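You operate a simulated robot arm through the tools that you are given. There is no shell and no other tool. Be economical: measure what you need, move in short steps, check, and stop when the job is done.

Carry out the task below with a simulated robot arm. There is one attempt and no reset: what you move stays moved.

TASK
Pack the chocolate muffin and the scone in the green lunch box, shut it and slide it back out of the way.
Fine: 8 to 16 cm toward the wall; the other muffin stays on the rack.
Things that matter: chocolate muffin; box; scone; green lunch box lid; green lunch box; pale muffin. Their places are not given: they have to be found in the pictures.

It is judged by the outcome, as a careful person would: the job done as asked, and still so three seconds after it is handed in. It fails if anything else is knocked over, pushed out of place, dropped, spilled or broken.

THE ROBOT
A 6-joint arm with a two-finger parallel gripper, fixed in place. Base frame: the origin is at the foot of the arm, x ahead of it, y to its left, z up; the work surface is at about z = 0. Lengths are in m, angles in rad, forces in N, time in s.
With the tool pointing down near the work surface it reaches from about 0.14 to 0.58 m from the base axis. Its first joint turns from -1.152 to 1.152 rad. Payload 2.1 kg.
Tool frame: the origin (TCP) lies between the finger pads and is the grasp point; the fingertips stand 0.03 m ahead of it; z points along the fingers, y is the line along which they close. The gripper opens to 0.094 m. The fingers are 0.028 m wide and 0.01 m thick; the gripper's body (0.05 by 0.096 m) begins 0.055 m behind the TCP.
Orientation is that of the tool frame in the base frame, as [roll, pitch, yaw] about the fixed x, y, z axes, in that order (R = Rz(yaw) Ry(pitch) Rx(roll)). With the fingers straight down and closing along the base's y, the tool's x points along the base's -x, its y along +y and its z along -z.

THE INTERFACE
- The arm moves only by the tool servo_tool. Its argument "plan" is one flat list of numbers, 7 for each row, row after row: the shift along the base's x, y, z in cm, then the turn, a rotation vector about the base's x, y, z in degrees, then the closure in counts, from 0 (fully open) to 255 (shut). In form: [tx, ty, tz, wx, wy, wz, fingers, tx, ty, tz, wx, wy, wz, fingers, ...]. A call has 1 to 12 rows; each row shifts and turns the commanded pose from where the row before left it. A row lasts 0.2 s, in which the tool goes at most 0.05 m and 0.15 rad; a call with a longer step from one row to the next is refused whole, and so is a gripper value outside its range. A pose out of reach is approached as far as the arm can. The call stops where the force on the tool passes 70 N (or 10 N more than at its start, if that is more) or the arm is blocked; 0.2 s more then pass. The fingers move at their own pace (about 0.072 m/s each) and stop on an object; they squeeze with about 35 N. The grip force told is the motor's: it shows also when the fingers shut on nothing. Time passes only in rows, and 0.2 s behind the last, so rows that do not move let the fingers close. It gives the time, the measured TCP pose, the force on the tool (base axes), the opening and the grip force at its end, in the units of the frame above (readings bear some noise).
- Cameras (640 x 400 px; columns grow to the right, rows downward): "scene" is fixed at [0.0377, -0.3535, 0.5034]; the picture's right is [0.91, -0.42, 0.00], its down [-0.16, -0.35, -0.92] and it looks along [0.38, 0.84, -0.39] (base axes); focal length 315 px, centre (320, 200). "wrist" rides on the gripper at [-0.037, 0, -0.058] in the tool frame; the picture's right is [0.00, -1.00, 0.00], its down [0.97, 0.00, -0.24] and it looks along [0.24, 0.00, 0.97] (tool axes); focal length 218 px, centre (320, 200).
- camera(camera): a new picture of that camera. No time passes.
- measure_at(camera, pixels): there is no depth. For up to 12 entries [column, row, z] of the newest picture of that camera ("zoom" is the newest enlarged one), the place [x, y] in the base frame at which the ray of that pixel passes the height z, good to about 0.002 m. No time passes.
- close_up(camera, box): a new picture of the part [left, top, right, bottom] of that camera's present view, enlarged. No time passes.
- sign_off(): hands the job in; it is judged then, once.

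Work in short steps. Measure before you move; look again where a grasp or a placing could have gone wrong, and mend it. You have 80 turns and 34 pictures in all, the two below and enlarged ones among them. Open the gripper and draw the arm clear of the work before you hand the job in, unless the task says otherwise; then end with one line.

The tools are called as a command line: name --argument value ..., lists and objects as JSON in quotes. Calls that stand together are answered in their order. servo_tool: Moves the arm, as the interface text tells. Its arguments: {"type":"object","properties":{"plan":{"type":"array"}},"required":["plan"]} The other tools are called the same way: camera (camera) takes a picture; measure_at (camera, pixels) gives the place at which the rays of pixels pass given heights; close_up (camera, box) takes an enlarged picture of a part of a camera's view; sign_off () hands the job in.

At the start:

```text
t: 0.0
position: [0.3348, 0.1894, 0.305]
ee_rot: [3.141, 0.001, 3.142]
force: [0.2, 0.1, 0.8]
grip_width: 0.0938
grip_force: 0.2
```

scene: 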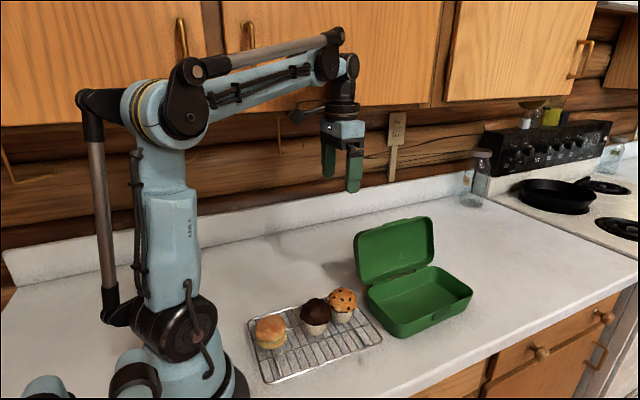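
wrist: 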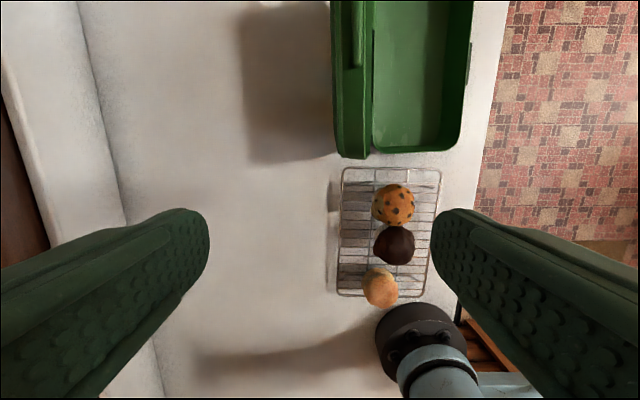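

The scene shows the rack with scone (270,332), chocolate muffin (315,315), pale muffin (342,303), and the open green box at about (418,295). I'll enlarge the view to measure.

close_up --camera "scene" --box '[230, 200, 490, 390]'

measure_at --camera "wrist" --pixels '[[380, 287, 0.05], [394, 246, 0.06], [393, 204, 0.06], [343, 168, 0.02], [440, 168, 0.02], [338, 295, 0.02], [425, 297, 0.02], [372, 155, 0.05], [455, 150, 0.05], [470, 10, 0.05], [335, 150, 0.05], [498, 100, 0.0]]'

```text
2.11 times, centred on (360, 295) of scene
```

zoom: 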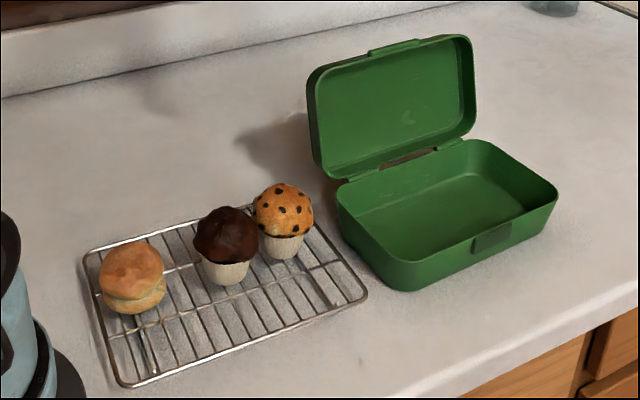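

```text
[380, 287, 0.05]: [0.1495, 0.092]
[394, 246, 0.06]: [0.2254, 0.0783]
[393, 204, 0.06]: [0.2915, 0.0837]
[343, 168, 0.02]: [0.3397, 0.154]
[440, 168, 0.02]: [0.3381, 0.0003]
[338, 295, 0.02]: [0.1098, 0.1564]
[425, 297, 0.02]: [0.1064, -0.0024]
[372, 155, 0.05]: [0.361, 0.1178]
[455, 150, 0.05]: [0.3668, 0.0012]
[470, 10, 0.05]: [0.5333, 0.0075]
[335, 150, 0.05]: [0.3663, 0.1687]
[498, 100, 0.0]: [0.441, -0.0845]
```

Measuring the same items from the scene view to cross the two rays.

measure_at --camera "zoom" --pixels '[[132, 275, 0.04], [132, 312, 0.015], [225, 235, 0.055], [230, 283, 0.015], [283, 210, 0.055], [283, 258, 0.015], [336, 185, 0.06], [402, 289, 0.0], [557, 190, 0.06], [480, 140, 0.06], [400, 265, 0.06], [492, 240, 0.05]]'

measure_at --camera "zoom" --pixels '[[308, 80, 0.16], [470, 35, 0.16], [395, 48, 0.16], [395, 48, 0.18], [316, 165, 0.07], [470, 130, 0.07], [84, 255, 0.015], [122, 387, 0.015], [367, 295, 0.015], [255, 207, 0.015], [100, 80, 0.0], [400, 15, 0.0]]'

close_up --camera "wrist" --box '[310, 0, 510, 320]'

```text
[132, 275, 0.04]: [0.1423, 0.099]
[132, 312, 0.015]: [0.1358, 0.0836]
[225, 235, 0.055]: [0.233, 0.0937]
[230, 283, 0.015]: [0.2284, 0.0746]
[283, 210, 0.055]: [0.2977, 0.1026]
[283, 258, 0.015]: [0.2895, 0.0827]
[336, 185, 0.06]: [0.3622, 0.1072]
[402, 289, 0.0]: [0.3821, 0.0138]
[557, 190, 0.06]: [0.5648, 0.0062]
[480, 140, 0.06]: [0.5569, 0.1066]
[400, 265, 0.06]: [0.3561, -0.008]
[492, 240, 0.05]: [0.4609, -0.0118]
```

```text
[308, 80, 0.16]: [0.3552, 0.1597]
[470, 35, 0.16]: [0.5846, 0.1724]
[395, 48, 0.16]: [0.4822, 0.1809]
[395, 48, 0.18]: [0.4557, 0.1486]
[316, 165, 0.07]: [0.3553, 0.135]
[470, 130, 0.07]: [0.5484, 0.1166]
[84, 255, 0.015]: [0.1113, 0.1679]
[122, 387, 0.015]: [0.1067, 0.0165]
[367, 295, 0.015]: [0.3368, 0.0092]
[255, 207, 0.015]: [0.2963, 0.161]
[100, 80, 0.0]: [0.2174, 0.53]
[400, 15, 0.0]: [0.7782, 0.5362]
```

```text
1.25 times, centred on (410, 160) of wrist
```

zoom: 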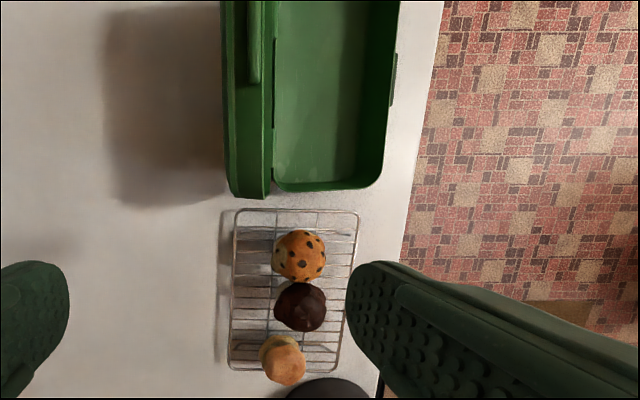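

The box spans about x 0.36–0.56, y −0.005–0.115 with its lid leaning to +y; the chocolate muffin is near (0.228, 0.08), the scone near (0.147, 0.093), the pale muffin near (0.293, 0.086). I move above the chocolate muffin with the fingers open and look.

servo_tool --plan '[-1.8, -1.8, -2.4, 0, 0, 0, 0, -1.8, -1.8, -2.4, 0, 0, 0, 0, -1.8, -1.8, -2.4, 0, 0, 0, 0, -1.8, -1.8, -2.4, 0, 0, 0, 0, -1.8, -1.8, -2.4, 0, 0, 0, 0, -1.7, -1.9, -2.5, 0, 0, 0, 0, 0, 0, 0, 0, 0, 0, 0]'

camera --camera "wrist"

close_up --camera "scene" --box '[230, 200, 490, 390]'

```text
t: 1.6
position: [0.226, 0.0814, 0.1589]
ee_rot: [3.141, 0.0, 3.141]
force: [0.1, -0.6, -1.0]
grip_width: 0.094
grip_force: 0.1
```

```text
29 pictures are left
```

wrist: 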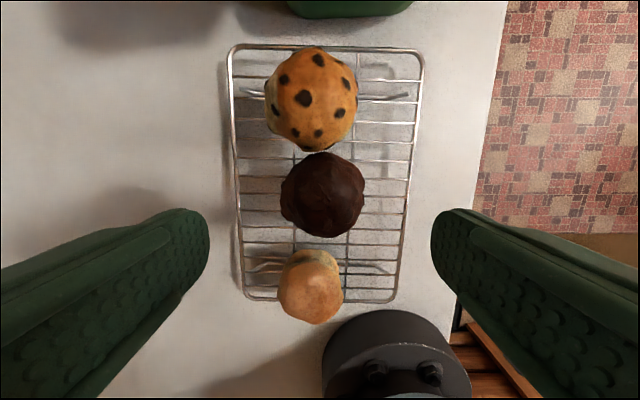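

```text
2.11 times, centred on (360, 295) of scene
```

zoom: 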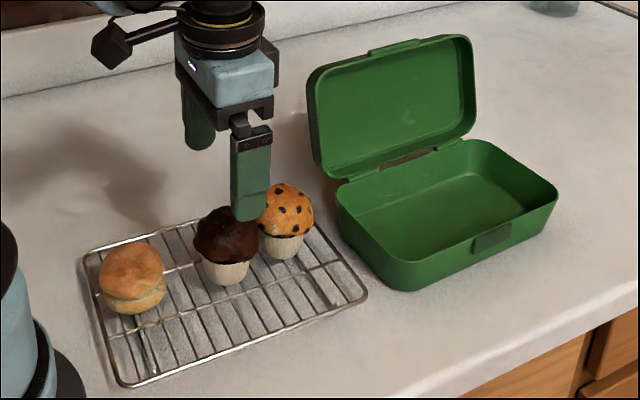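

measure_at --camera "wrist" --pixels '[[322, 194, 0.055], [280, 195, 0.05], [365, 195, 0.05], [322, 235, 0.05], [322, 153, 0.05], [310, 287, 0.045], [278, 290, 0.04], [343, 290, 0.04], [310, 324, 0.04], [312, 100, 0.055], [228, 50, 0.018], [422, 55, 0.018]]'

measure_at --camera "zoom" --pixels '[[225, 206, 0.07], [225, 206, 0.06], [225, 206, 0.08], [132, 242, 0.05], [132, 242, 0.06], [100, 290, 0.03], [166, 290, 0.03]]'

```text
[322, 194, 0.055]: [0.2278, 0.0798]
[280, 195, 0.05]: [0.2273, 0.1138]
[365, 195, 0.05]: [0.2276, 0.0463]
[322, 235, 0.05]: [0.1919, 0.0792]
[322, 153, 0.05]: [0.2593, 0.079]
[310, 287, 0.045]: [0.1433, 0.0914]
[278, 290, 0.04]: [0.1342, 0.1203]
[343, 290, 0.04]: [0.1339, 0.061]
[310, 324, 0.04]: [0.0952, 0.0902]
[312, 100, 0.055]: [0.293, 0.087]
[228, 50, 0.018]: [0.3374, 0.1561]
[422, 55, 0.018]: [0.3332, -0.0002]
```

```text
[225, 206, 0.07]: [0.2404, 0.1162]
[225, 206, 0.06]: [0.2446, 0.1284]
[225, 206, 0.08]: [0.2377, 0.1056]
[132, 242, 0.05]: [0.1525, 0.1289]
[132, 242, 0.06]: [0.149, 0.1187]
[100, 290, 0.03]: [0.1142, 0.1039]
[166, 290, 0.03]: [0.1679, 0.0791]
```

The chocolate muffin is centred at about (0.228, 0.080), 6 cm across, top near 0.085; fingers at y 0.034/0.128 clear it and the pale muffin. I descend to z 0.06 and close.

servo_tool --plan '[0.2, -0.1, -3.2, 0, 0, 0, 0, 0, 0, -3.2, 0, 0, 0, 0, 0, 0, -3.4, 0, 0, 0, 0, 0, 0, 0, 0, 0, 0, 0, 0, 0, 0, 0, 0, 0, 200, 0, 0, 0, 0, 0, 0, 200, 0, 0, 0, 0, 0, 0, 200, 0, 0, 0, 0, 0, 0, 200]'

close_up --camera "scene" --box '[230, 200, 490, 390]'

```text
t: 3.4
position: [0.2288, 0.0798, 0.0611]
ee_rot: [-3.141, -0.001, -3.141]
force: [-0.2, -0.6, 0.8]
grip_width: 0.0636
grip_force: 6.0
```

```text
2.11 times, centred on (360, 295) of scene
```

zoom: 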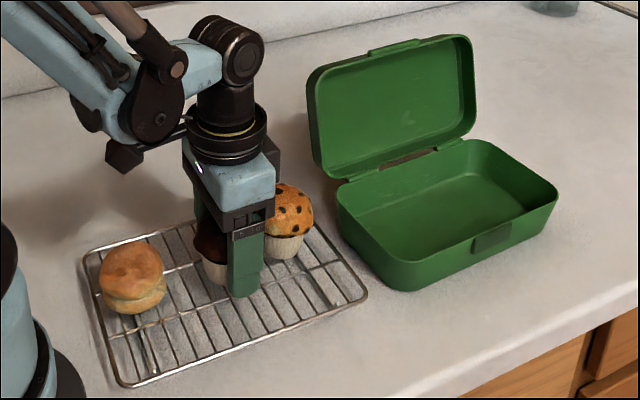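

Grip holds at 0.064 m opening. I lift the muffin straight up to about z 0.2 and check.

servo_tool --plan '[0, 0, 0, 0, 0, 0, 220, 0, 0, 1.0, 0, 0, 0, 220, 0, 0, 2.5, 0, 0, 0, 220, 0, 0, 3.5, 0, 0, 0, 220, 0, 0, 4.0, 0, 0, 0, 220, 0, 0, 4.0, 0, 0, 0, 220]'

camera --camera "scene"

camera --camera "wrist"

```text
t: 4.8
position: [0.2288, 0.0782, 0.2128]
ee_rot: [3.14, 0.0, 3.141]
force: [-0.2, 0.5, -0.6]
grip_width: 0.0636
grip_force: 5.8
```

```text
26 pictures are left
```

scene: 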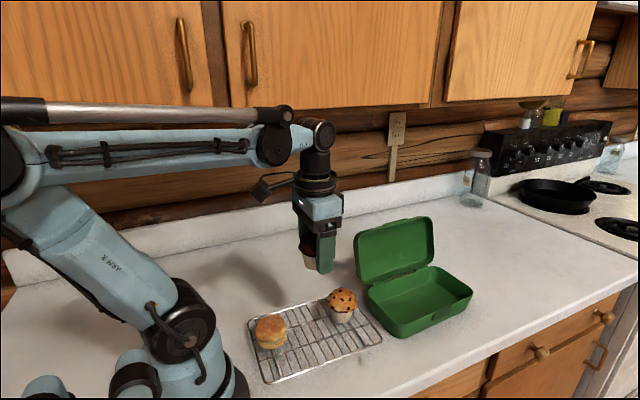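

```text
25 pictures are left
```

wrist: 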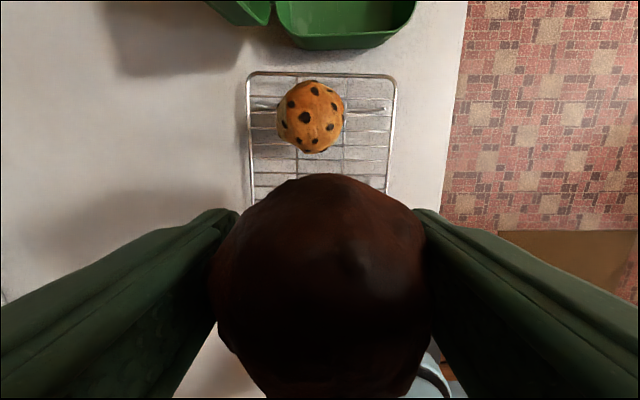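

The muffin is held firmly. I carry it over the left half of the box while turning −90° so the fingers will close along the long side of the box.

servo_tool --plan '[1.75, -0.2, 0.4, 0, 0, -8.2, 220, 1.75, -0.2, 0.4, 0, 0, -8.2, 220, 1.75, -0.2, 0.4, 0, 0, -8.2, 220, 1.75, -0.2, 0.4, 0, 0, -8.2, 220, 1.75, -0.2, 0.4, 0, 0, -8.2, 220, 1.75, -0.2, 0.4, 0, 0, -8.2, 220, 1.75, -0.2, 0.4, 0, 0, -8.2, 220, 1.75, -0.2, 0.4, 0, 0, -8.2, 220, 1.75, -0.2, 0.4, 0, 0, -8.2, 220, 1.75, -0.2, 0.4, 0, 0, -8.2, 220, 1.75, -0.2, 0.4, 0, 0, -8.0, 220, 0, 0, 0, 0, 0, 0, 220]'

camera --camera "scene"

camera --camera "wrist"

```text
t: 7.4
position: [0.4226, 0.0582, 0.2563]
ee_rot: [-3.141, 0.001, 1.57]
force: [-0.5, 0.5, -0.5]
grip_width: 0.0634
grip_force: 6.2
```

```text
24 pictures are left
```

scene: 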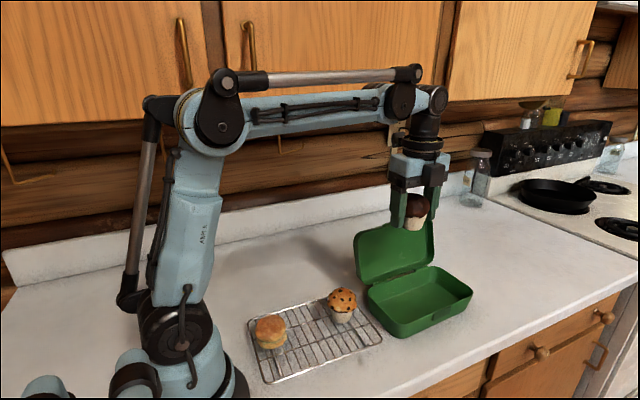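

```text
23 pictures are left
```

wrist: 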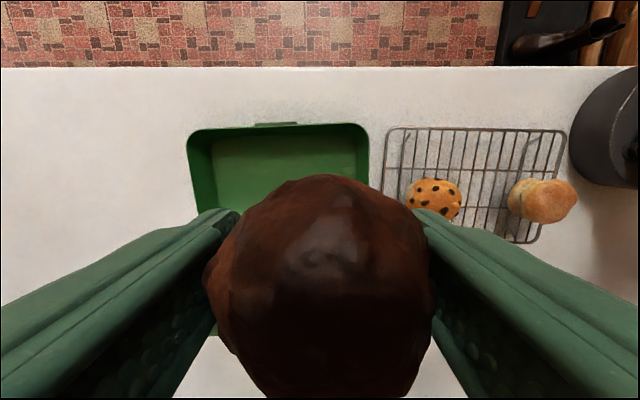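

I check the black fixture beside the wrist collar (near (398,140)), since it may face the lid.

close_up --camera "scene" --box '[340, 80, 500, 340]'

measure_at --camera "wrist" --pixels '[[187, 137, 0.06], [367, 125, 0.06], [369, 180, 0.06], [276, 124, 0.05], [213, 141, 0.005], [352, 137, 0.005], [190, 170, 0.06], [250, 122, 0.05], [300, 122, 0.05]]'

```text
1.54 times, centred on (420, 210) of scene
```

zoom: 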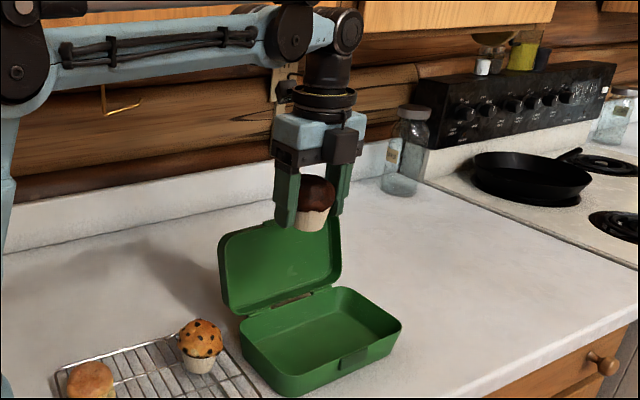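

```text
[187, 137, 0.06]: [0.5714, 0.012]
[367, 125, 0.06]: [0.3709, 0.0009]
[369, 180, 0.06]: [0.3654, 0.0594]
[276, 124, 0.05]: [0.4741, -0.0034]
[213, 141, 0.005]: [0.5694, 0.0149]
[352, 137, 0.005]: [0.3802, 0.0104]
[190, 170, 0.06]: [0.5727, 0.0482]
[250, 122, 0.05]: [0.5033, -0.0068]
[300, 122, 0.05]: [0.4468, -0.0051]
```

The fixture sits about 0.09 m out on the +y side, ~0.11 m above the TCP, so it could strike the lid when lowered. I turn 180° the other way (fixture toward −y) while staying high.

servo_tool --plan '[0, 0, 0, 0, 0, 8.2, 220, 0, 0, 0, 0, 0, 8.2, 220, 0, 0, 0, 0, 0, 8.2, 220, 0, 0, 0, 0, 0, 8.2, 220, 0, 0, 0, 0, 0, 8.2, 220, 0, 0, 0, 0, 0, 8.2, 220, 0, 0, 0, 0, 0, 8.2, 220, 0, 0, 0, 0, 0, 8.2, 220, 0, 0, 0, 0, 0, 8.2, 220, 0, 0, 0, 0, 0, 8.2, 220, 0, 0, 0, 0, 0, 8.0, 220]'

servo_tool --plan '[0.1, 0, 0, 0, 0, 8.2, 220, 0.1, 0, 0, 0, 0, 8.2, 220, 0.1, 0, 0, 0, 0, 8.2, 220, 0.1, 0, 0, 0, 0, 8.2, 220, 0.1, 0, 0, 0, 0, 8.2, 220, 0.1, 0, 0, 0, 0, 8.2, 220, 0.1, 0, 0, 0, 0, 8.2, 220, 0, 0, 0, 0, 0, 8.2, 220, 0, 0, 0, 0, 0, 8.2, 220, 0, 0, 0, 0, 0, 8.2, 220, 0, 0, 0, 0, 0, 8.0, 220]'

camera --camera "wrist"

camera --camera "scene"

```text
t: 9.8
position: [0.4218, 0.0565, 0.2561]
ee_rot: [-3.141, 0.0, -3.139]
force: [0.8, -1.1, -0.7]
grip_width: 0.0632
grip_force: 5.9
```

```text
t: 12.2
position: [0.4292, 0.0579, 0.2562]
ee_rot: [3.142, 0.0, -1.569]
force: [1.2, -0.2, 0.1]
grip_width: 0.0632
grip_force: 6.1
```

```text
21 pictures are left
```

wrist: 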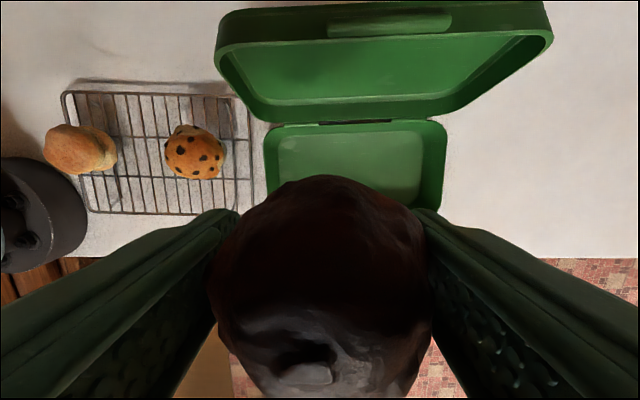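

```text
20 pictures are left
```

scene: 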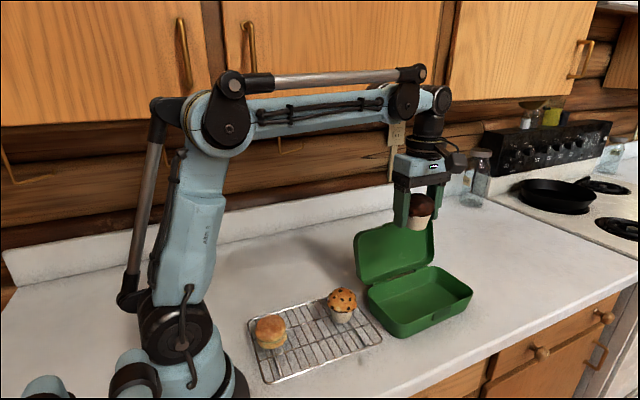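

measure_at --camera "wrist" --pixels '[[268, 125, 0.06], [445, 122, 0.06], [278, 137, 0.01], [422, 137, 0.01], [265, 190, 0.06], [445, 190, 0.06], [250, 115, 0.07], [490, 98, 0.07], [217, 50, 0.16], [552, 40, 0.16], [217, 25, 0.17], [540, 2, 0.17]]'

```text
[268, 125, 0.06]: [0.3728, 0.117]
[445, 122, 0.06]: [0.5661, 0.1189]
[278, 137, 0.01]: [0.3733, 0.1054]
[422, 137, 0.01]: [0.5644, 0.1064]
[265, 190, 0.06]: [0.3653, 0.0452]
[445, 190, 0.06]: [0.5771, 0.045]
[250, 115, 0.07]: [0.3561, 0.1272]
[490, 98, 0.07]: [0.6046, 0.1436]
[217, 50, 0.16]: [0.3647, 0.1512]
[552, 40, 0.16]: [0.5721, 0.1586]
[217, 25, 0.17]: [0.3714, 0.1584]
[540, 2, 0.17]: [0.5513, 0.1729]
```

Interior is x 0.37–0.57, y 0.01–0.11; muffin at (0.429, 0.058) lines up with its left half. I lower to z 0.065.

servo_tool --plan '[0, 0, -4, 0, 0, 0, 220, 0, 0, -4, 0, 0, 0, 220, 0, 0, -4, 0, 0, 0, 220, 0, 0, -4, 0, 0, 0, 220, 0, 0, -3, 0, 0, 0, 220, 0, 0, 0, 0, 0, 0, 220]'

close_up --camera "scene" --box '[330, 180, 500, 350]'

```text
t: 13.6
position: [0.4301, 0.0571, 0.0667]
ee_rot: [3.141, -0.001, -1.572]
force: [0.3, 0.0, -0.4]
grip_width: 0.0631
grip_force: 5.9
```

```text
2.35 times, centred on (415, 265) of scene
```

zoom: 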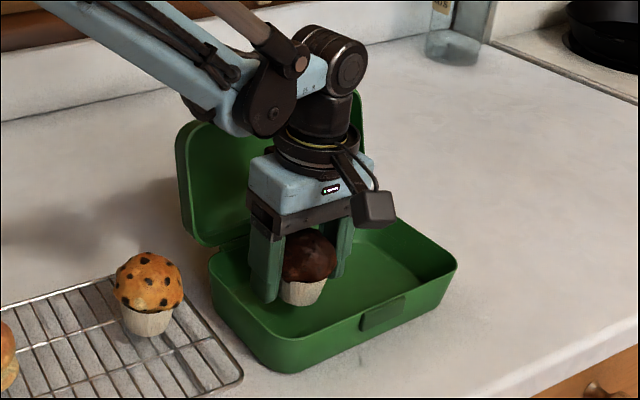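

The muffin hangs inside, about 1.5–2 cm above the floor. Lowering in small steps.

servo_tool --plan '[0, 0, -0.5, 0, 0, 0, 220, 0, 0, -0.5, 0, 0, 0, 220, 0, 0, 0, 0, 0, 0, 220]'

servo_tool --plan '[0, 0, -0.3, 0, 0, 0, 220, 0, 0, -0.3, 0, 0, 0, 220, 0, 0, 0, 0, 0, 0, 220]'

```text
t: 14.4
position: [0.4291, 0.0569, 0.0577]
ee_rot: [3.141, 0.0, -1.57]
force: [-0.7, 0.5, 0.1]
grip_width: 0.0637
grip_force: 5.4
```

```text
t: 15.2
position: [0.4293, 0.0585, 0.0505]
ee_rot: [-3.142, 0.001, -1.571]
force: [0.4, 0.0, -0.8]
grip_width: 0.0631
grip_force: 6.4
```

servo_tool --plan '[0, 0, -0.2, 0, 0, 0, 220, 0, 0, -0.2, 0, 0, 0, 220, 0, 0, 0, 0, 0, 0, 220]'

close_up --camera "scene" --box '[350, 220, 480, 345]'

```text
t: 16.0
position: [0.4296, 0.0565, 0.0469]
ee_rot: [-3.14, -0.001, -1.572]
force: [0.7, 0.4, -1.1]
grip_width: 0.0632
grip_force: 6.1
```

```text
3.20 times, centred on (415, 282) of scene
```

zoom: 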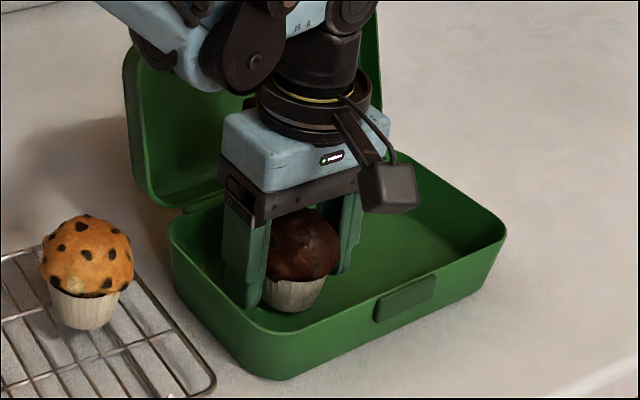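

No contact yet; a few more millimetres.

servo_tool --plan '[0, 0, -0.2, 0, 0, 0, 220, 0, 0, 0, 0, 0, 0, 220]'

servo_tool --plan '[0, 0, -0.2, 0, 0, 0, 220, 0, 0, 0, 0, 0, 0, 220]'

servo_tool --plan '[0, 0, -0.2, 0, 0, 0, 220, 0, 0, 0, 0, 0, 0, 220]'

```text
t: 16.6
position: [0.4297, 0.0572, 0.0453]
ee_rot: [-3.139, 0.001, -1.571]
force: [-0.4, 0.3, -0.8]
grip_width: 0.0632
grip_force: 5.8
```

```text
t: 17.2
position: [0.4292, 0.058, 0.0433]
ee_rot: [3.14, 0.001, -1.571]
force: [0.1, -0.1, -1.1]
grip_width: 0.0633
grip_force: 5.7
```

```text
t: 17.8
position: [0.4302, 0.0584, 0.041]
ee_rot: [-3.141, 0.001, -1.571]
force: [-1.1, -0.6, 4.4]
grip_width: 0.0631
grip_force: 6.2
```

Contact (4.4 N) at z 0.041. I open slightly (clear of the walls) and lift straight out.

servo_tool --plan '[0, 0, 0, 0, 0, 0, 50, 0, 0, 0, 0, 0, 0, 50, 0, 0, 0, 0, 0, 0, 50, 0, 0, 1, 0, 0, 0, 50, 0, 0, 2, 0, 0, 0, 50, 0, 0, 3, 0, 0, 0, 50, 0, 0, 4, 0, 0, 0, 50, 0, 0, 4, 0, 0, 0, 50, 0, 0, 4, 0, 0, 0, 50]'

camera --camera "wrist"

close_up --camera "scene" --box '[230, 200, 490, 390]'

```text
t: 19.8
position: [0.4289, 0.0553, 0.2213]
ee_rot: [-3.141, 0.001, -1.571]
force: [-0.1, 0.4, -0.5]
grip_width: 0.0757
grip_force: 0.1
```

```text
17 pictures are left
```

wrist: 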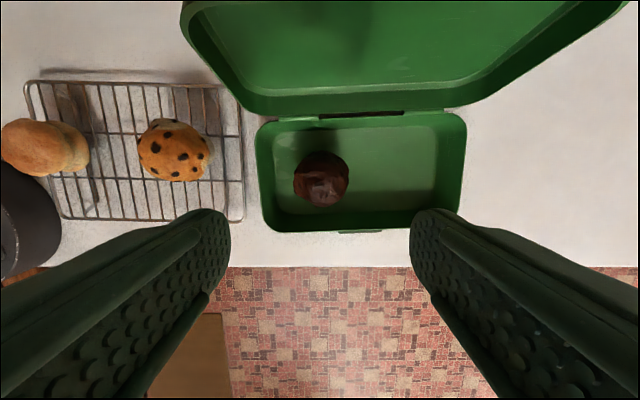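

```text
2.11 times, centred on (360, 295) of scene
```

zoom: 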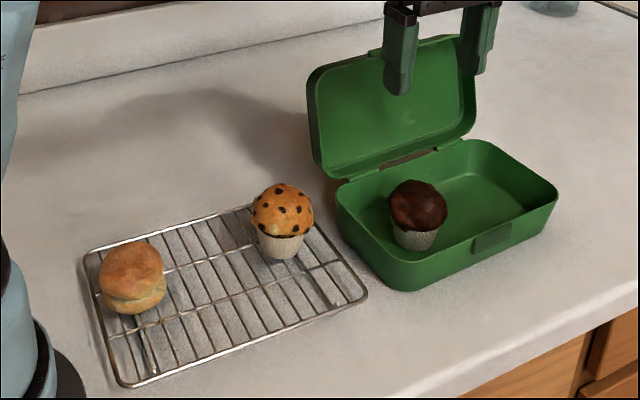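

The chocolate muffin stands upright in the box and the pale muffin is untouched. Next I travel toward the scone, turning so the wrist fixture faces away from the robot base.

servo_tool --plan '[-2.15, 0.33, 0.3, 0, 0, -8.2, 50, -2.15, 0.33, 0.3, 0, 0, -8.2, 50, -2.15, 0.33, 0.3, 0, 0, -8.2, 50, -2.15, 0.33, 0.3, 0, 0, -8.2, 50, -2.15, 0.33, 0.3, 0, 0, -8.2, 50, -2.15, 0.33, 0.3, 0, 0, -8.2, 50, -2.15, 0.33, 0.3, 0, 0, -8.2, 50, -2.15, 0.33, 0, 0, 0, -8.2, 50, -2.15, 0.33, 0, 0, 0, -8.2, 50, -2.15, 0.33, 0, 0, 0, -8.2, 50, -2.15, 0.33, 0, 0, 0, -8.0, 50]'

servo_tool --plan '[-0.3, 0, -0.5, 0, 0, -8.2, 50, -0.3, 0, -0.5, 0, 0, -8.2, 50, -0.3, 0, -0.5, 0, 0, -8.2, 50, -0.3, 0, -0.5, 0, 0, -8.2, 50, -0.3, 0, -0.5, 0, 0, -8.2, 50, -0.3, 0, -0.5, 0, 0, -8.2, 50, -0.3, 0, -0.5, 0, 0, -8.2, 50, -0.3, 0, -0.5, 0, 0, -8.2, 50, -0.3, 0, -0.5, 0, 0, -8.2, 50, -0.3, 0, -0.5, 0, 0, -8.2, 50, -0.3, 0, -0.5, 0, 0, -8.0, 50]'

camera --camera "wrist"

camera --camera "scene"

```text
t: 22.2
position: [0.1929, 0.0934, 0.2425]
ee_rot: [3.141, 0.001, 3.14]
force: [-0.4, 0.4, 0.3]
grip_width: 0.0757
grip_force: 0.1
```

```text
t: 24.6
position: [0.1582, 0.0934, 0.1867]
ee_rot: [-3.141, -0.001, 1.567]
force: [-0.4, -0.5, 0.3]
grip_width: 0.0757
grip_force: 0.0
```

```text
15 pictures are left
```

wrist: 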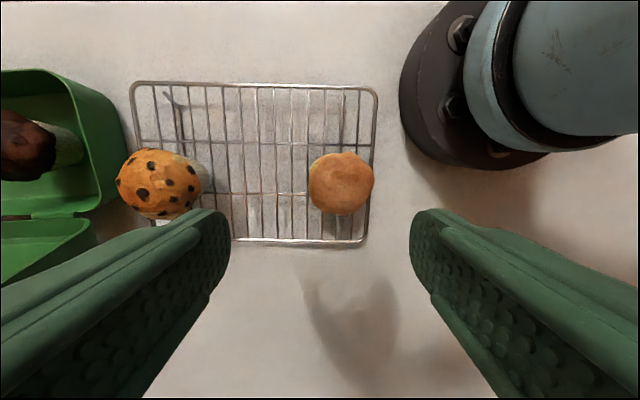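

```text
14 pictures are left
```

scene: 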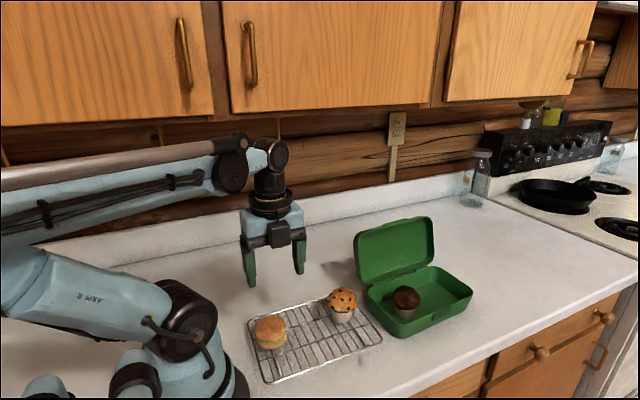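

measure_at --camera "wrist" --pixels '[[308, 183, 0.045], [374, 183, 0.045], [340, 152, 0.045], [340, 215, 0.045], [341, 183, 0.055], [378, 95, 0.018], [365, 245, 0.018], [400, 80, 0.1], [480, 167, 0.02]]'

```text
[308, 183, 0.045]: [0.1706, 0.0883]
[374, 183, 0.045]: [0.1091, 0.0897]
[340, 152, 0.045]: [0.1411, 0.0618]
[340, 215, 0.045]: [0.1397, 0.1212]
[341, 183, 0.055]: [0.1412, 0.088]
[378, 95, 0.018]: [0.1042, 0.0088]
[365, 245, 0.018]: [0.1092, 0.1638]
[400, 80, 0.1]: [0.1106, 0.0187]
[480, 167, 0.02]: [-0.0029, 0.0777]
```

Scone is at (0.141, 0.089), about 6 cm across. I centre over it, descend to TCP z 0.061 (tips above the rack wires), and close.

servo_tool --plan '[-1.7, -0.4, -2, 0, 0, 0, 35, 0, 0, -3, 0, 0, 0, 35, 0, 0, -3.0, 0, 0, 0, 35, 0, 0, -2.5, 0, 0, 0, 35, 0, 0, -1.9, 0, 0, 0, 35, 0, 0, 0, 0, 0, 0, 35]'

close_up --camera "scene" --box '[180, 200, 440, 390]'

```text
t: 26.0
position: [0.1434, 0.0903, 0.0633]
ee_rot: [3.141, -0.002, 1.571]
force: [-0.7, 0.4, -0.5]
grip_width: 0.0808
grip_force: 0.0
```

```text
2.11 times, centred on (310, 295) of scene
```

zoom: 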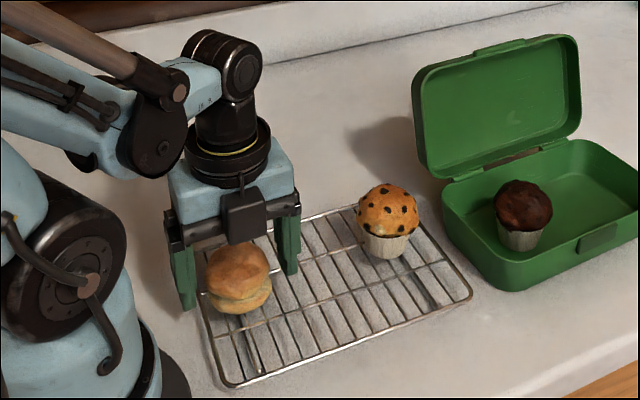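

Fingers straddle the scone. A touch lower and close, then lift.

servo_tool --plan '[0, 0, -0.3, 0, 0, 0, 35, 0, 0, 0, 0, 0, 0, 220, 0, 0, 0, 0, 0, 0, 220, 0, 0, 0, 0, 0, 0, 220, 0, 0, 0, 0, 0, 0, 220, 0, 0, 1, 0, 0, 0, 220, 0, 0, 2, 0, 0, 0, 220, 0, 0, 3, 0, 0, 0, 220, 0, 0, 4, 0, 0, 0, 220, 0.5, 0, 4, 0, 0, 0, 220]'

camera --camera "scene"

camera --camera "wrist"

```text
t: 28.2
position: [0.149, 0.0889, 0.1985]
ee_rot: [-3.142, 0.001, 1.571]
force: [0.1, -0.4, -0.1]
grip_width: 0.0557
grip_force: 34.4
```

```text
12 pictures are left
```

scene: 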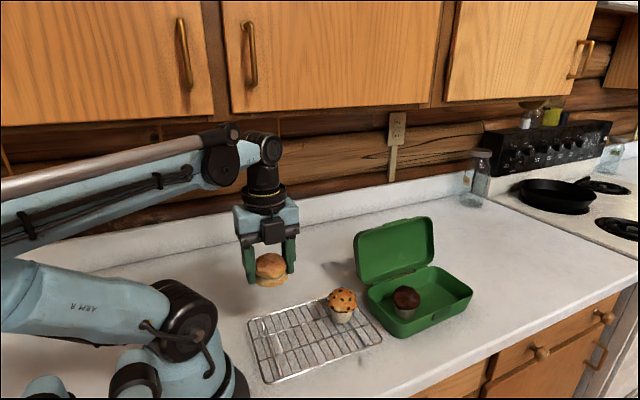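

```text
11 pictures are left
```

wrist: 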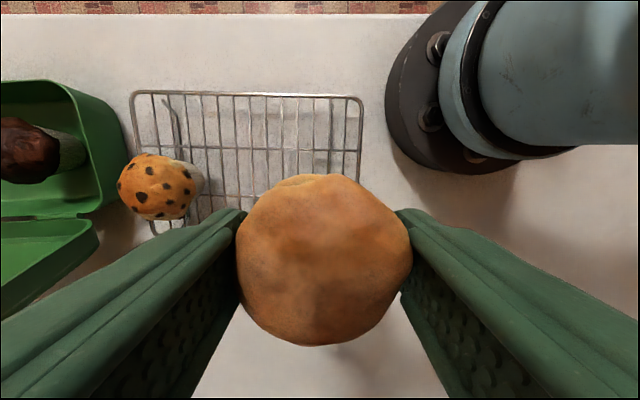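

Scone held. I carry it over the right half of the box, turning back +90° so the fingers close along y.

servo_tool --plan '[3.33, -0.28, 0.5, 0, 0, 8.2, 220, 3.33, -0.28, 0.5, 0, 0, 8.2, 220, 3.33, -0.28, 0.5, 0, 0, 8.2, 220, 3.33, -0.28, 0.5, 0, 0, 8.2, 220, 3.33, -0.28, 0.5, 0, 0, 8.2, 220, 3.33, -0.28, 0.5, 0, 0, 8.2, 220, 3.33, -0.28, 0.5, 0, 0, 8.2, 220, 3.33, -0.28, 0.5, 0, 0, 8.2, 220, 3.33, -0.28, 0.5, 0, 0, 8.2, 220, 3.33, -0.28, 0.5, 0, 0, 8.2, 220, 3.33, -0.28, 0.5, 0, 0, 8.0, 220, 0, 0, 0, 0, 0, 0, 220]'

servo_tool --plan '[0, 0, -4, 0, 0, 0, 220, 0, 0, -4, 0, 0, 0, 220, 0, 0, -4, 0, 0, 0, 220, 0, 0, -3, 0, 0, 0, 220, 0, 0, 0, 0, 0, 0, 220]'

close_up --camera "scene" --box '[330, 180, 500, 350]'

```text
t: 30.8
position: [0.5148, 0.0578, 0.2539]
ee_rot: [3.141, 0.001, -3.14]
force: [0.7, -0.4, -0.3]
grip_width: 0.0554
grip_force: 35.1
```

```text
t: 32.0
position: [0.515, 0.0591, 0.1028]
ee_rot: [3.141, 0.001, 3.141]
force: [0.2, 0.3, -0.4]
grip_width: 0.0555
grip_force: 34.8
```

```text
2.35 times, centred on (415, 265) of scene
```

zoom: 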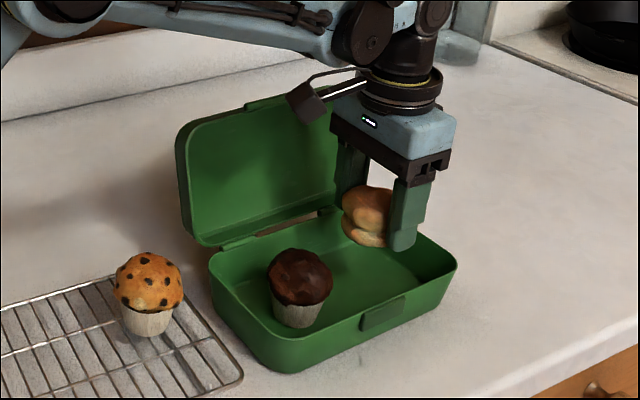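

Clear all round. Lowering to z 0.05, then in small steps.

servo_tool --plan '[0, 0, -2, 0, 0, 0, 220, 0, 0, -2, 0, 0, 0, 220, 0, 0, -1.2, 0, 0, 0, 220, 0, 0, 0, 0, 0, 0, 220]'

servo_tool --plan '[0, 0, -0.4, 0, 0, 0, 220, 0, 0, 0, 0, 0, 0, 220]'

servo_tool --plan '[0, 0, -0.2, 0, 0, 0, 220, 0, 0, 0, 0, 0, 0, 220]'

```text
t: 33.0
position: [0.5149, 0.0586, 0.0528]
ee_rot: [-3.141, 0.0, 3.141]
force: [-0.8, -0.3, 0.5]
grip_width: 0.0556
grip_force: 34.6
```

```text
t: 33.6
position: [0.5155, 0.0583, 0.0498]
ee_rot: [-3.141, 0.0, -3.141]
force: [0.8, 0.7, -0.2]
grip_width: 0.0554
grip_force: 35.3
```

```text
t: 34.2
position: [0.5148, 0.0597, 0.0473]
ee_rot: [3.141, -0.001, -3.14]
force: [-1.0, -0.5, -0.2]
grip_width: 0.0556
grip_force: 35.0
```

servo_tool --plan '[0, 0, -0.3, 0, 0, 0, 220, 0, 0, 0, 0, 0, 0, 220]'

servo_tool --plan '[0, 0, -0.2, 0, 0, 0, 220, 0, 0, 0, 0, 0, 0, 220]'

servo_tool --plan '[0, 0, -0.15, 0, 0, 0, 220, 0, 0, 0, 0, 0, 0, 220]'

```text
t: 34.8
position: [0.5159, 0.0585, 0.0443]
ee_rot: [-3.141, -0.001, 3.142]
force: [-0.9, 0.6, -0.9]
grip_width: 0.0554
grip_force: 34.8
```

```text
t: 35.4
position: [0.5136, 0.0588, 0.0423]
ee_rot: [3.141, 0.0, -3.141]
force: [0.8, 0.5, -0.7]
grip_width: 0.0557
grip_force: 35.3
```

```text
t: 36.0
position: [0.5144, 0.0584, 0.0403]
ee_rot: [3.141, 0.002, -3.14]
force: [-0.3, -1.0, 20.0]
grip_width: 0.0554
grip_force: 34.8
```

Contact. Opening slightly and lifting straight out.

servo_tool --plan '[0, 0, 0.05, 0, 0, 0, 80, 0, 0, 0, 0, 0, 0, 80, 0, 0, 0, 0, 0, 0, 80, 0, 0, 1, 0, 0, 0, 80, 0, 0, 2, 0, 0, 0, 80, 0, 0, 3, 0, 0, 0, 80, 0, 0, 4, 0, 0, 0, 80, 0, 0, 4, 0, 0, 0, 80, 0, 0, 4, 0, 0, 0, 80]'

camera --camera "wrist"

close_up --camera "scene" --box '[330, 180, 500, 350]'

```text
t: 38.0
position: [0.5152, 0.0583, 0.222]
ee_rot: [3.141, 0.001, -3.141]
force: [0.0, -0.7, 0.0]
grip_width: 0.0644
grip_force: 0.1
```

```text
9 pictures are left
```

wrist: 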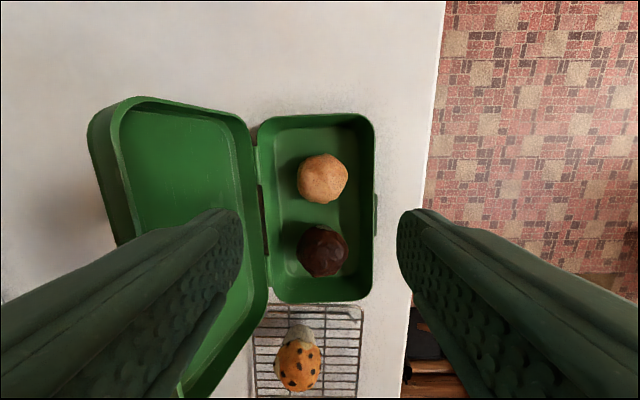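

```text
2.35 times, centred on (415, 265) of scene
```

zoom: 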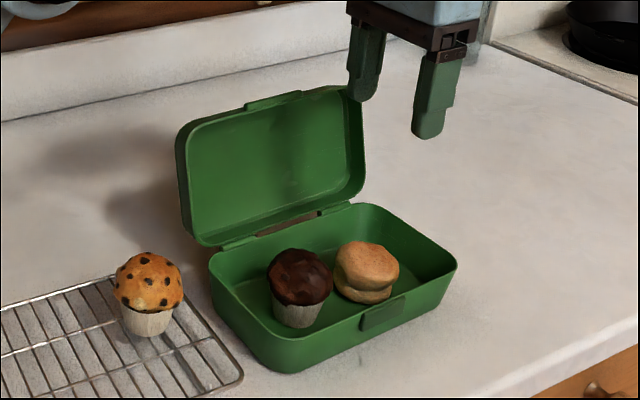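

Both items sit well inside. Now the lid: I close the fingers, rise over the lid and go behind it (y ≈ 0.26, x ≈ 0.465).

servo_tool --plan '[0, 0, 3, 0, 0, 0, 255, 0, 0, 2, 0, 0, 0, 255, -1.0, 4, 0, 0, 0, 0, 255, -1.0, 4, 0, 0, 0, 0, 255, -1.0, 4, 0, 0, 0, 0, 255, -1.0, 4, 0, 0, 0, 0, 255, -1.0, 4.2, 0, 0, 0, 0, 255, 0, 0, -3.5, 0, 0, 0, 255, 0, 0, -3.5, 0, 0, 0, 255, 0, 0, -3.2, 0, 0, 0, 255, 0, 0, 0, 0, 0, 0, 255]'

camera --camera "wrist"

```text
t: 40.4
position: [0.4626, 0.2595, 0.1638]
ee_rot: [-3.141, 0.0, -3.139]
force: [-0.6, -0.1, -1.0]
grip_width: 0.0
grip_force: 32.9
out of reach, approached as far as the arm can: row 7
```

```text
7 pictures are left
```

wrist: 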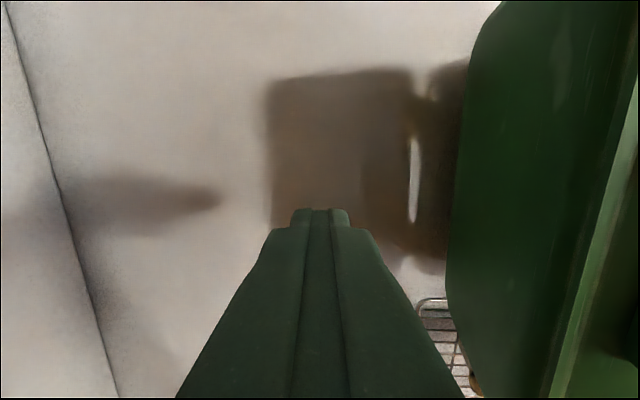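

The fingers stand behind the lid. I sweep toward −y, watching the force.

servo_tool --plan '[0, -2, 0, 0, 0, 0, 255, 0, -2, 0, 0, 0, 0, 255, 0, -1.5, 0, 0, 0, 0, 255, 0, -1.5, 0, 0, 0, 0, 255, 0, -1.5, 0, 0, 0, 0, 255]'

camera --camera "scene"

```text
t: 41.6
position: [0.4624, 0.183, 0.1697]
ee_rot: [3.129, 0.009, -3.132]
force: [1.7, 6.8, 15.2]
grip_width: 0.0
grip_force: 33.5
stopped in row 5: the force on the tool passed its limit (the readings are from after the stop); the commanded pose is now the measured one
```

```text
6 pictures are left
```

scene: 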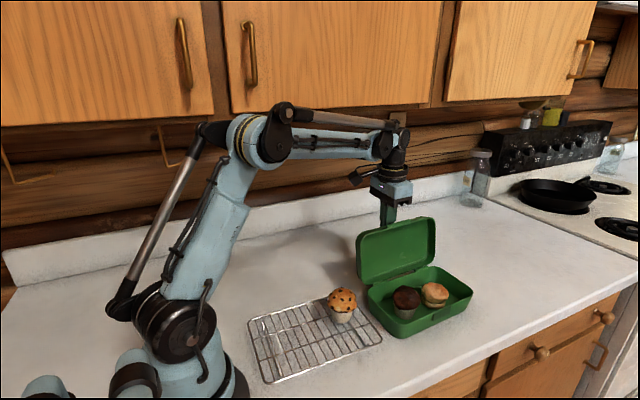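

Stopped by a force with an upward part; I look closer at the contact.

close_up --camera "scene" --box '[340, 140, 480, 340]'

```text
2.00 times, centred on (410, 240) of scene
```

zoom: 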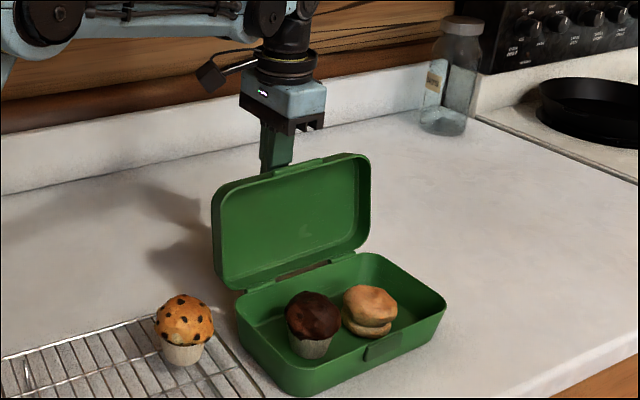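

The lid tips forward with its surface also rising at the contact; I'll follow that arc in smaller, slower steps.

servo_tool --plan '[0, -0.7, 0.4, 0, 0, 0, 255, 0, -0.7, 0.35, 0, 0, 0, 255, 0, -0.7, 0.3, 0, 0, 0, 255, 0, -0.7, 0.2, 0, 0, 0, 255]'

```text
t: 42.6
position: [0.4601, 0.1547, 0.1806]
ee_rot: [3.131, 0.008, -3.134]
force: [0.2, 0.1, 0.6]
grip_width: 0.0
grip_force: 33.2
```

Moving freely now; continuing over toward −y.

servo_tool --plan '[0, -0.8, 0.1, 0, 0, 0, 255, 0, -0.8, 0, 0, 0, 0, 255, 0, -0.8, 0, 0, 0, 0, 255, 0, -0.8, -0.1, 0, 0, 0, 255]'

camera --camera "wrist"

```text
t: 43.6
position: [0.462, 0.1211, 0.1806]
ee_rot: [3.132, 0.009, -3.134]
force: [0.0, -0.5, 0.7]
grip_width: 0.0001
grip_force: 32.7
```

```text
4 pictures are left
```

wrist: 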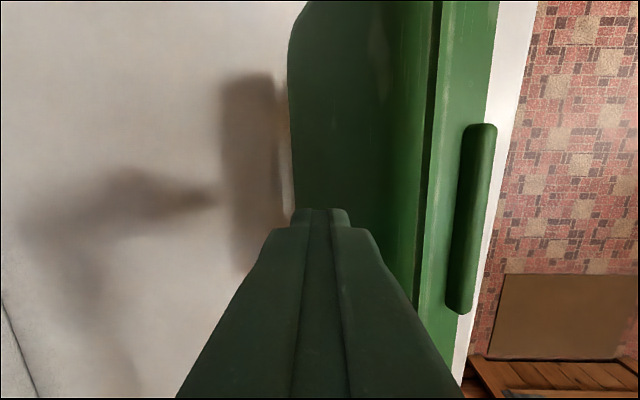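

The lid is now past vertical, leaning toward the box. I follow the closing arc forward and down.

servo_tool --plan '[0, -1, -0.1, 0, 0, 0, 255, 0, -1, -0.3, 0, 0, 0, 255, 0, -1, -0.5, 0, 0, 0, 255, 0, -1, -0.6, 0, 0, 0, 255, 0, -1, -0.7, 0, 0, 0, 255]'

servo_tool --plan '[0, -1, -0.6, 0, 0, 0, 255, 0, -1, -0.6, 0, 0, 0, 255, 0, -1, -0.5, 0, 0, 0, 255]'

camera --camera "scene"

```text
t: 44.8
position: [0.4597, 0.0708, 0.1593]
ee_rot: [3.131, 0.01, -3.135]
force: [0.4, -0.5, 0.8]
grip_width: 0.0
grip_force: 32.9
```

```text
t: 45.6
position: [0.4608, 0.0408, 0.1421]
ee_rot: [3.13, 0.009, -3.134]
force: [0.0, 0.9, 0.3]
grip_width: 0.0
grip_force: 33.2
```

```text
3 pictures are left
```

scene: 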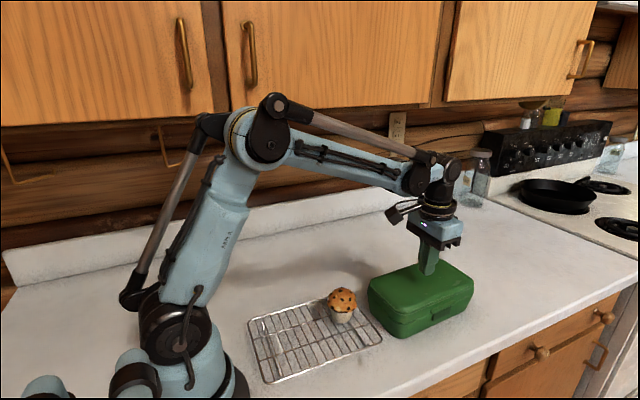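

The lid appears shut. I press it gently near the front edge to make sure it is seated.

servo_tool --plan '[0, -0.8, -0.5, 0, 0, 0, 255, 0, 0, -0.5, 0, 0, 0, 255, 0, 0, -0.3, 0, 0, 0, 255, 0, 0, 0, 0, 0, 0, 255]'

servo_tool --plan '[0, 0, -0.3, 0, 0, 0, 255, 0, 0, 0, 0, 0, 0, 255]'

servo_tool --plan '[0, 0, -0.3, 0, 0, 0, 255, 0, 0, 0, 0, 0, 0, 255]'

```text
t: 46.6
position: [0.4623, 0.034, 0.1278]
ee_rot: [3.132, 0.007, -3.136]
force: [-1.2, 0.0, -0.2]
grip_width: 0.0
grip_force: 32.8
```

```text
t: 47.2
position: [0.4617, 0.0355, 0.1244]
ee_rot: [3.132, 0.009, -3.135]
force: [0.2, -0.2, 0.1]
grip_width: 0.0001
grip_force: 33.0
```

```text
t: 47.8
position: [0.4628, 0.0352, 0.1217]
ee_rot: [3.133, 0.01, -3.136]
force: [-0.3, -0.4, -0.4]
grip_width: 0.0001
grip_force: 32.1
```

servo_tool --plan '[0, 0, -0.3, 0, 0, 0, 255, 0, 0, 0, 0, 0, 0, 255]'

servo_tool --plan '[0, 0, -0.3, 0, 0, 0, 255, 0, 0, 0, 0, 0, 0, 255]'

servo_tool --plan '[0, 0, -0.2, 0, 0, 0, 255, 0, 0, 0, 0, 0, 0, 255]'

```text
t: 48.4
position: [0.4619, 0.0351, 0.1183]
ee_rot: [3.132, 0.008, -3.133]
force: [-0.4, 0.6, 0.6]
grip_width: 0.0001
grip_force: 32.7
```

```text
t: 49.0
position: [0.4624, 0.0342, 0.1182]
ee_rot: [3.131, 0.01, -3.135]
force: [-0.6, -0.2, -0.3]
grip_width: 0.0
grip_force: 32.9
```

```text
t: 49.6
position: [0.4605, 0.0349, 0.1152]
ee_rot: [3.13, 0.009, -3.135]
force: [0.6, -0.8, 0.3]
grip_width: 0.0
grip_force: 32.7
```

servo_tool --plan '[0, 0, -0.3, 0, 0, 0, 255, 0, 0, 0, 0, 0, 0, 255]'

servo_tool --plan '[0, 0, -0.2, 0, 0, 0, 255, 0, 0, 0, 0, 0, 0, 255]'

servo_tool --plan '[0, 0, -0.2, 0, 0, 0, 255, 0, 0, 0, 0, 0, 0, 255]'

```text
t: 50.2
position: [0.4624, 0.0346, 0.1117]
ee_rot: [3.132, 0.009, -3.133]
force: [0.2, -0.1, 0.5]
grip_width: 0.0002
grip_force: 33.1
```

```text
t: 50.8
position: [0.4612, 0.0342, 0.1099]
ee_rot: [3.131, 0.008, -3.133]
force: [-0.2, -0.9, -0.2]
grip_width: 0.0001
grip_force: 33.0
```

```text
t: 51.4
position: [0.4601, 0.0334, 0.1088]
ee_rot: [3.132, 0.009, -3.133]
force: [0.8, 0.0, 21.7]
grip_width: 0.0002
grip_force: 33.2
```

The lid is firmly seated (21 N at tip z 0.079). I rise, move in front of the box and turn −90° with the fingers open so that both push squarely either side of the latch.

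servo_tool --plan '[0, 0, 3, 0, 0, 0, 255, 0, -1, 3, 0, 0, -8.2, 0, 0.1, -1, 0, 0, 0, -8.2, 0, 0.1, -1, 0, 0, 0, -8.2, 0, 0.1, -1, 0, 0, 0, -8.2, 0, 0.1, -1, 0, 0, 0, -8.2, 0, 0.1, -1, 0, 0, 0, -8.2, 0, 0.1, -1, 0, 0, 0, -8.2, 0, 0.1, -1, 0, 0, 0, -8.2, 0, 0, -1, 0, 0, 0, -8.2, 0, 0, -0.9, 0, 0, 0, -8.2, 0, 0, 0, 0, 0, 0, -8.2, 0]'

servo_tool --plan '[0, 0, -3, 0, 0, 0, 0, 0, 0, -3, 0, 0, 0, 0, 0, 0, -3, 0, 0, 0, 0, 0, 0, -2.3, 0, 0, 0, 0, 0, 0, 0, 0, 0, 0, 0]'

camera --camera "scene"

```text
t: 54.0
position: [0.4689, -0.065, 0.1676]
ee_rot: [3.131, 0.009, 1.57]
force: [0.5, -0.3, 0.0]
grip_width: 0.0941
grip_force: 0.0
```

```text
t: 55.2
position: [0.469, -0.0642, 0.055]
ee_rot: [3.13, 0.01, 1.574]
force: [-0.2, 0.6, 0.7]
grip_width: 0.0939
grip_force: 0.1
```

```text
2 pictures are left
```

scene: 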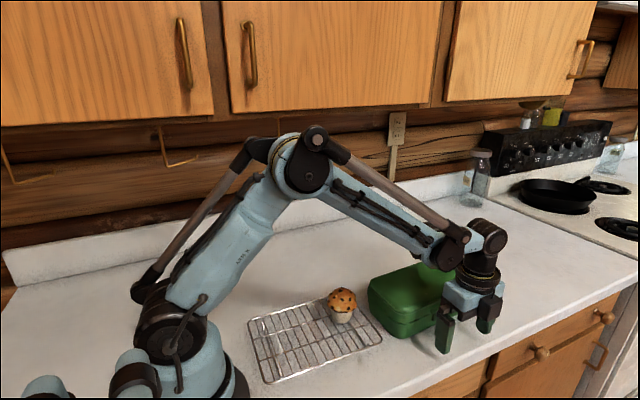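

Positioned in front. I push toward the wall slowly; contact is expected at TCP y ≈ −0.018.

servo_tool --plan '[0, 1.5, 0, 0, 0, 0, 0, 0, 1.2, 0, 0, 0, 0, 0, 0, 0.7, 0, 0, 0, 0, 0, 0, 0.6, 0, 0, 0, 0, 0, 0, 0.6, 0, 0, 0, 0, 0, 0, 0.6, 0, 0, 0, 0, 0, 0, 0.6, 0, 0, 0, 0, 0]'

servo_tool --plan '[0, 0.8, 0, 0, 0, 0, 0, 0, 0.8, 0, 0, 0, 0, 0, 0, 0.8, 0, 0, 0, 0, 0, 0, 0.8, 0, 0, 0, 0, 0, 0, 0.8, 0, 0, 0, 0, 0, 0, 0.8, 0, 0, 0, 0, 0, 0, 0.8, 0, 0, 0, 0, 0]'

```text
t: 56.8
position: [0.4693, -0.0085, 0.0547]
ee_rot: [3.132, 0.01, 1.574]
force: [-0.1, -0.8, 0.8]
grip_width: 0.0939
grip_force: 0.1
```

```text
t: 58.4
position: [0.4681, 0.0491, 0.0556]
ee_rot: [3.131, 0.009, 1.576]
force: [-1.0, -0.8, 0.4]
grip_width: 0.0939
grip_force: 0.0
```

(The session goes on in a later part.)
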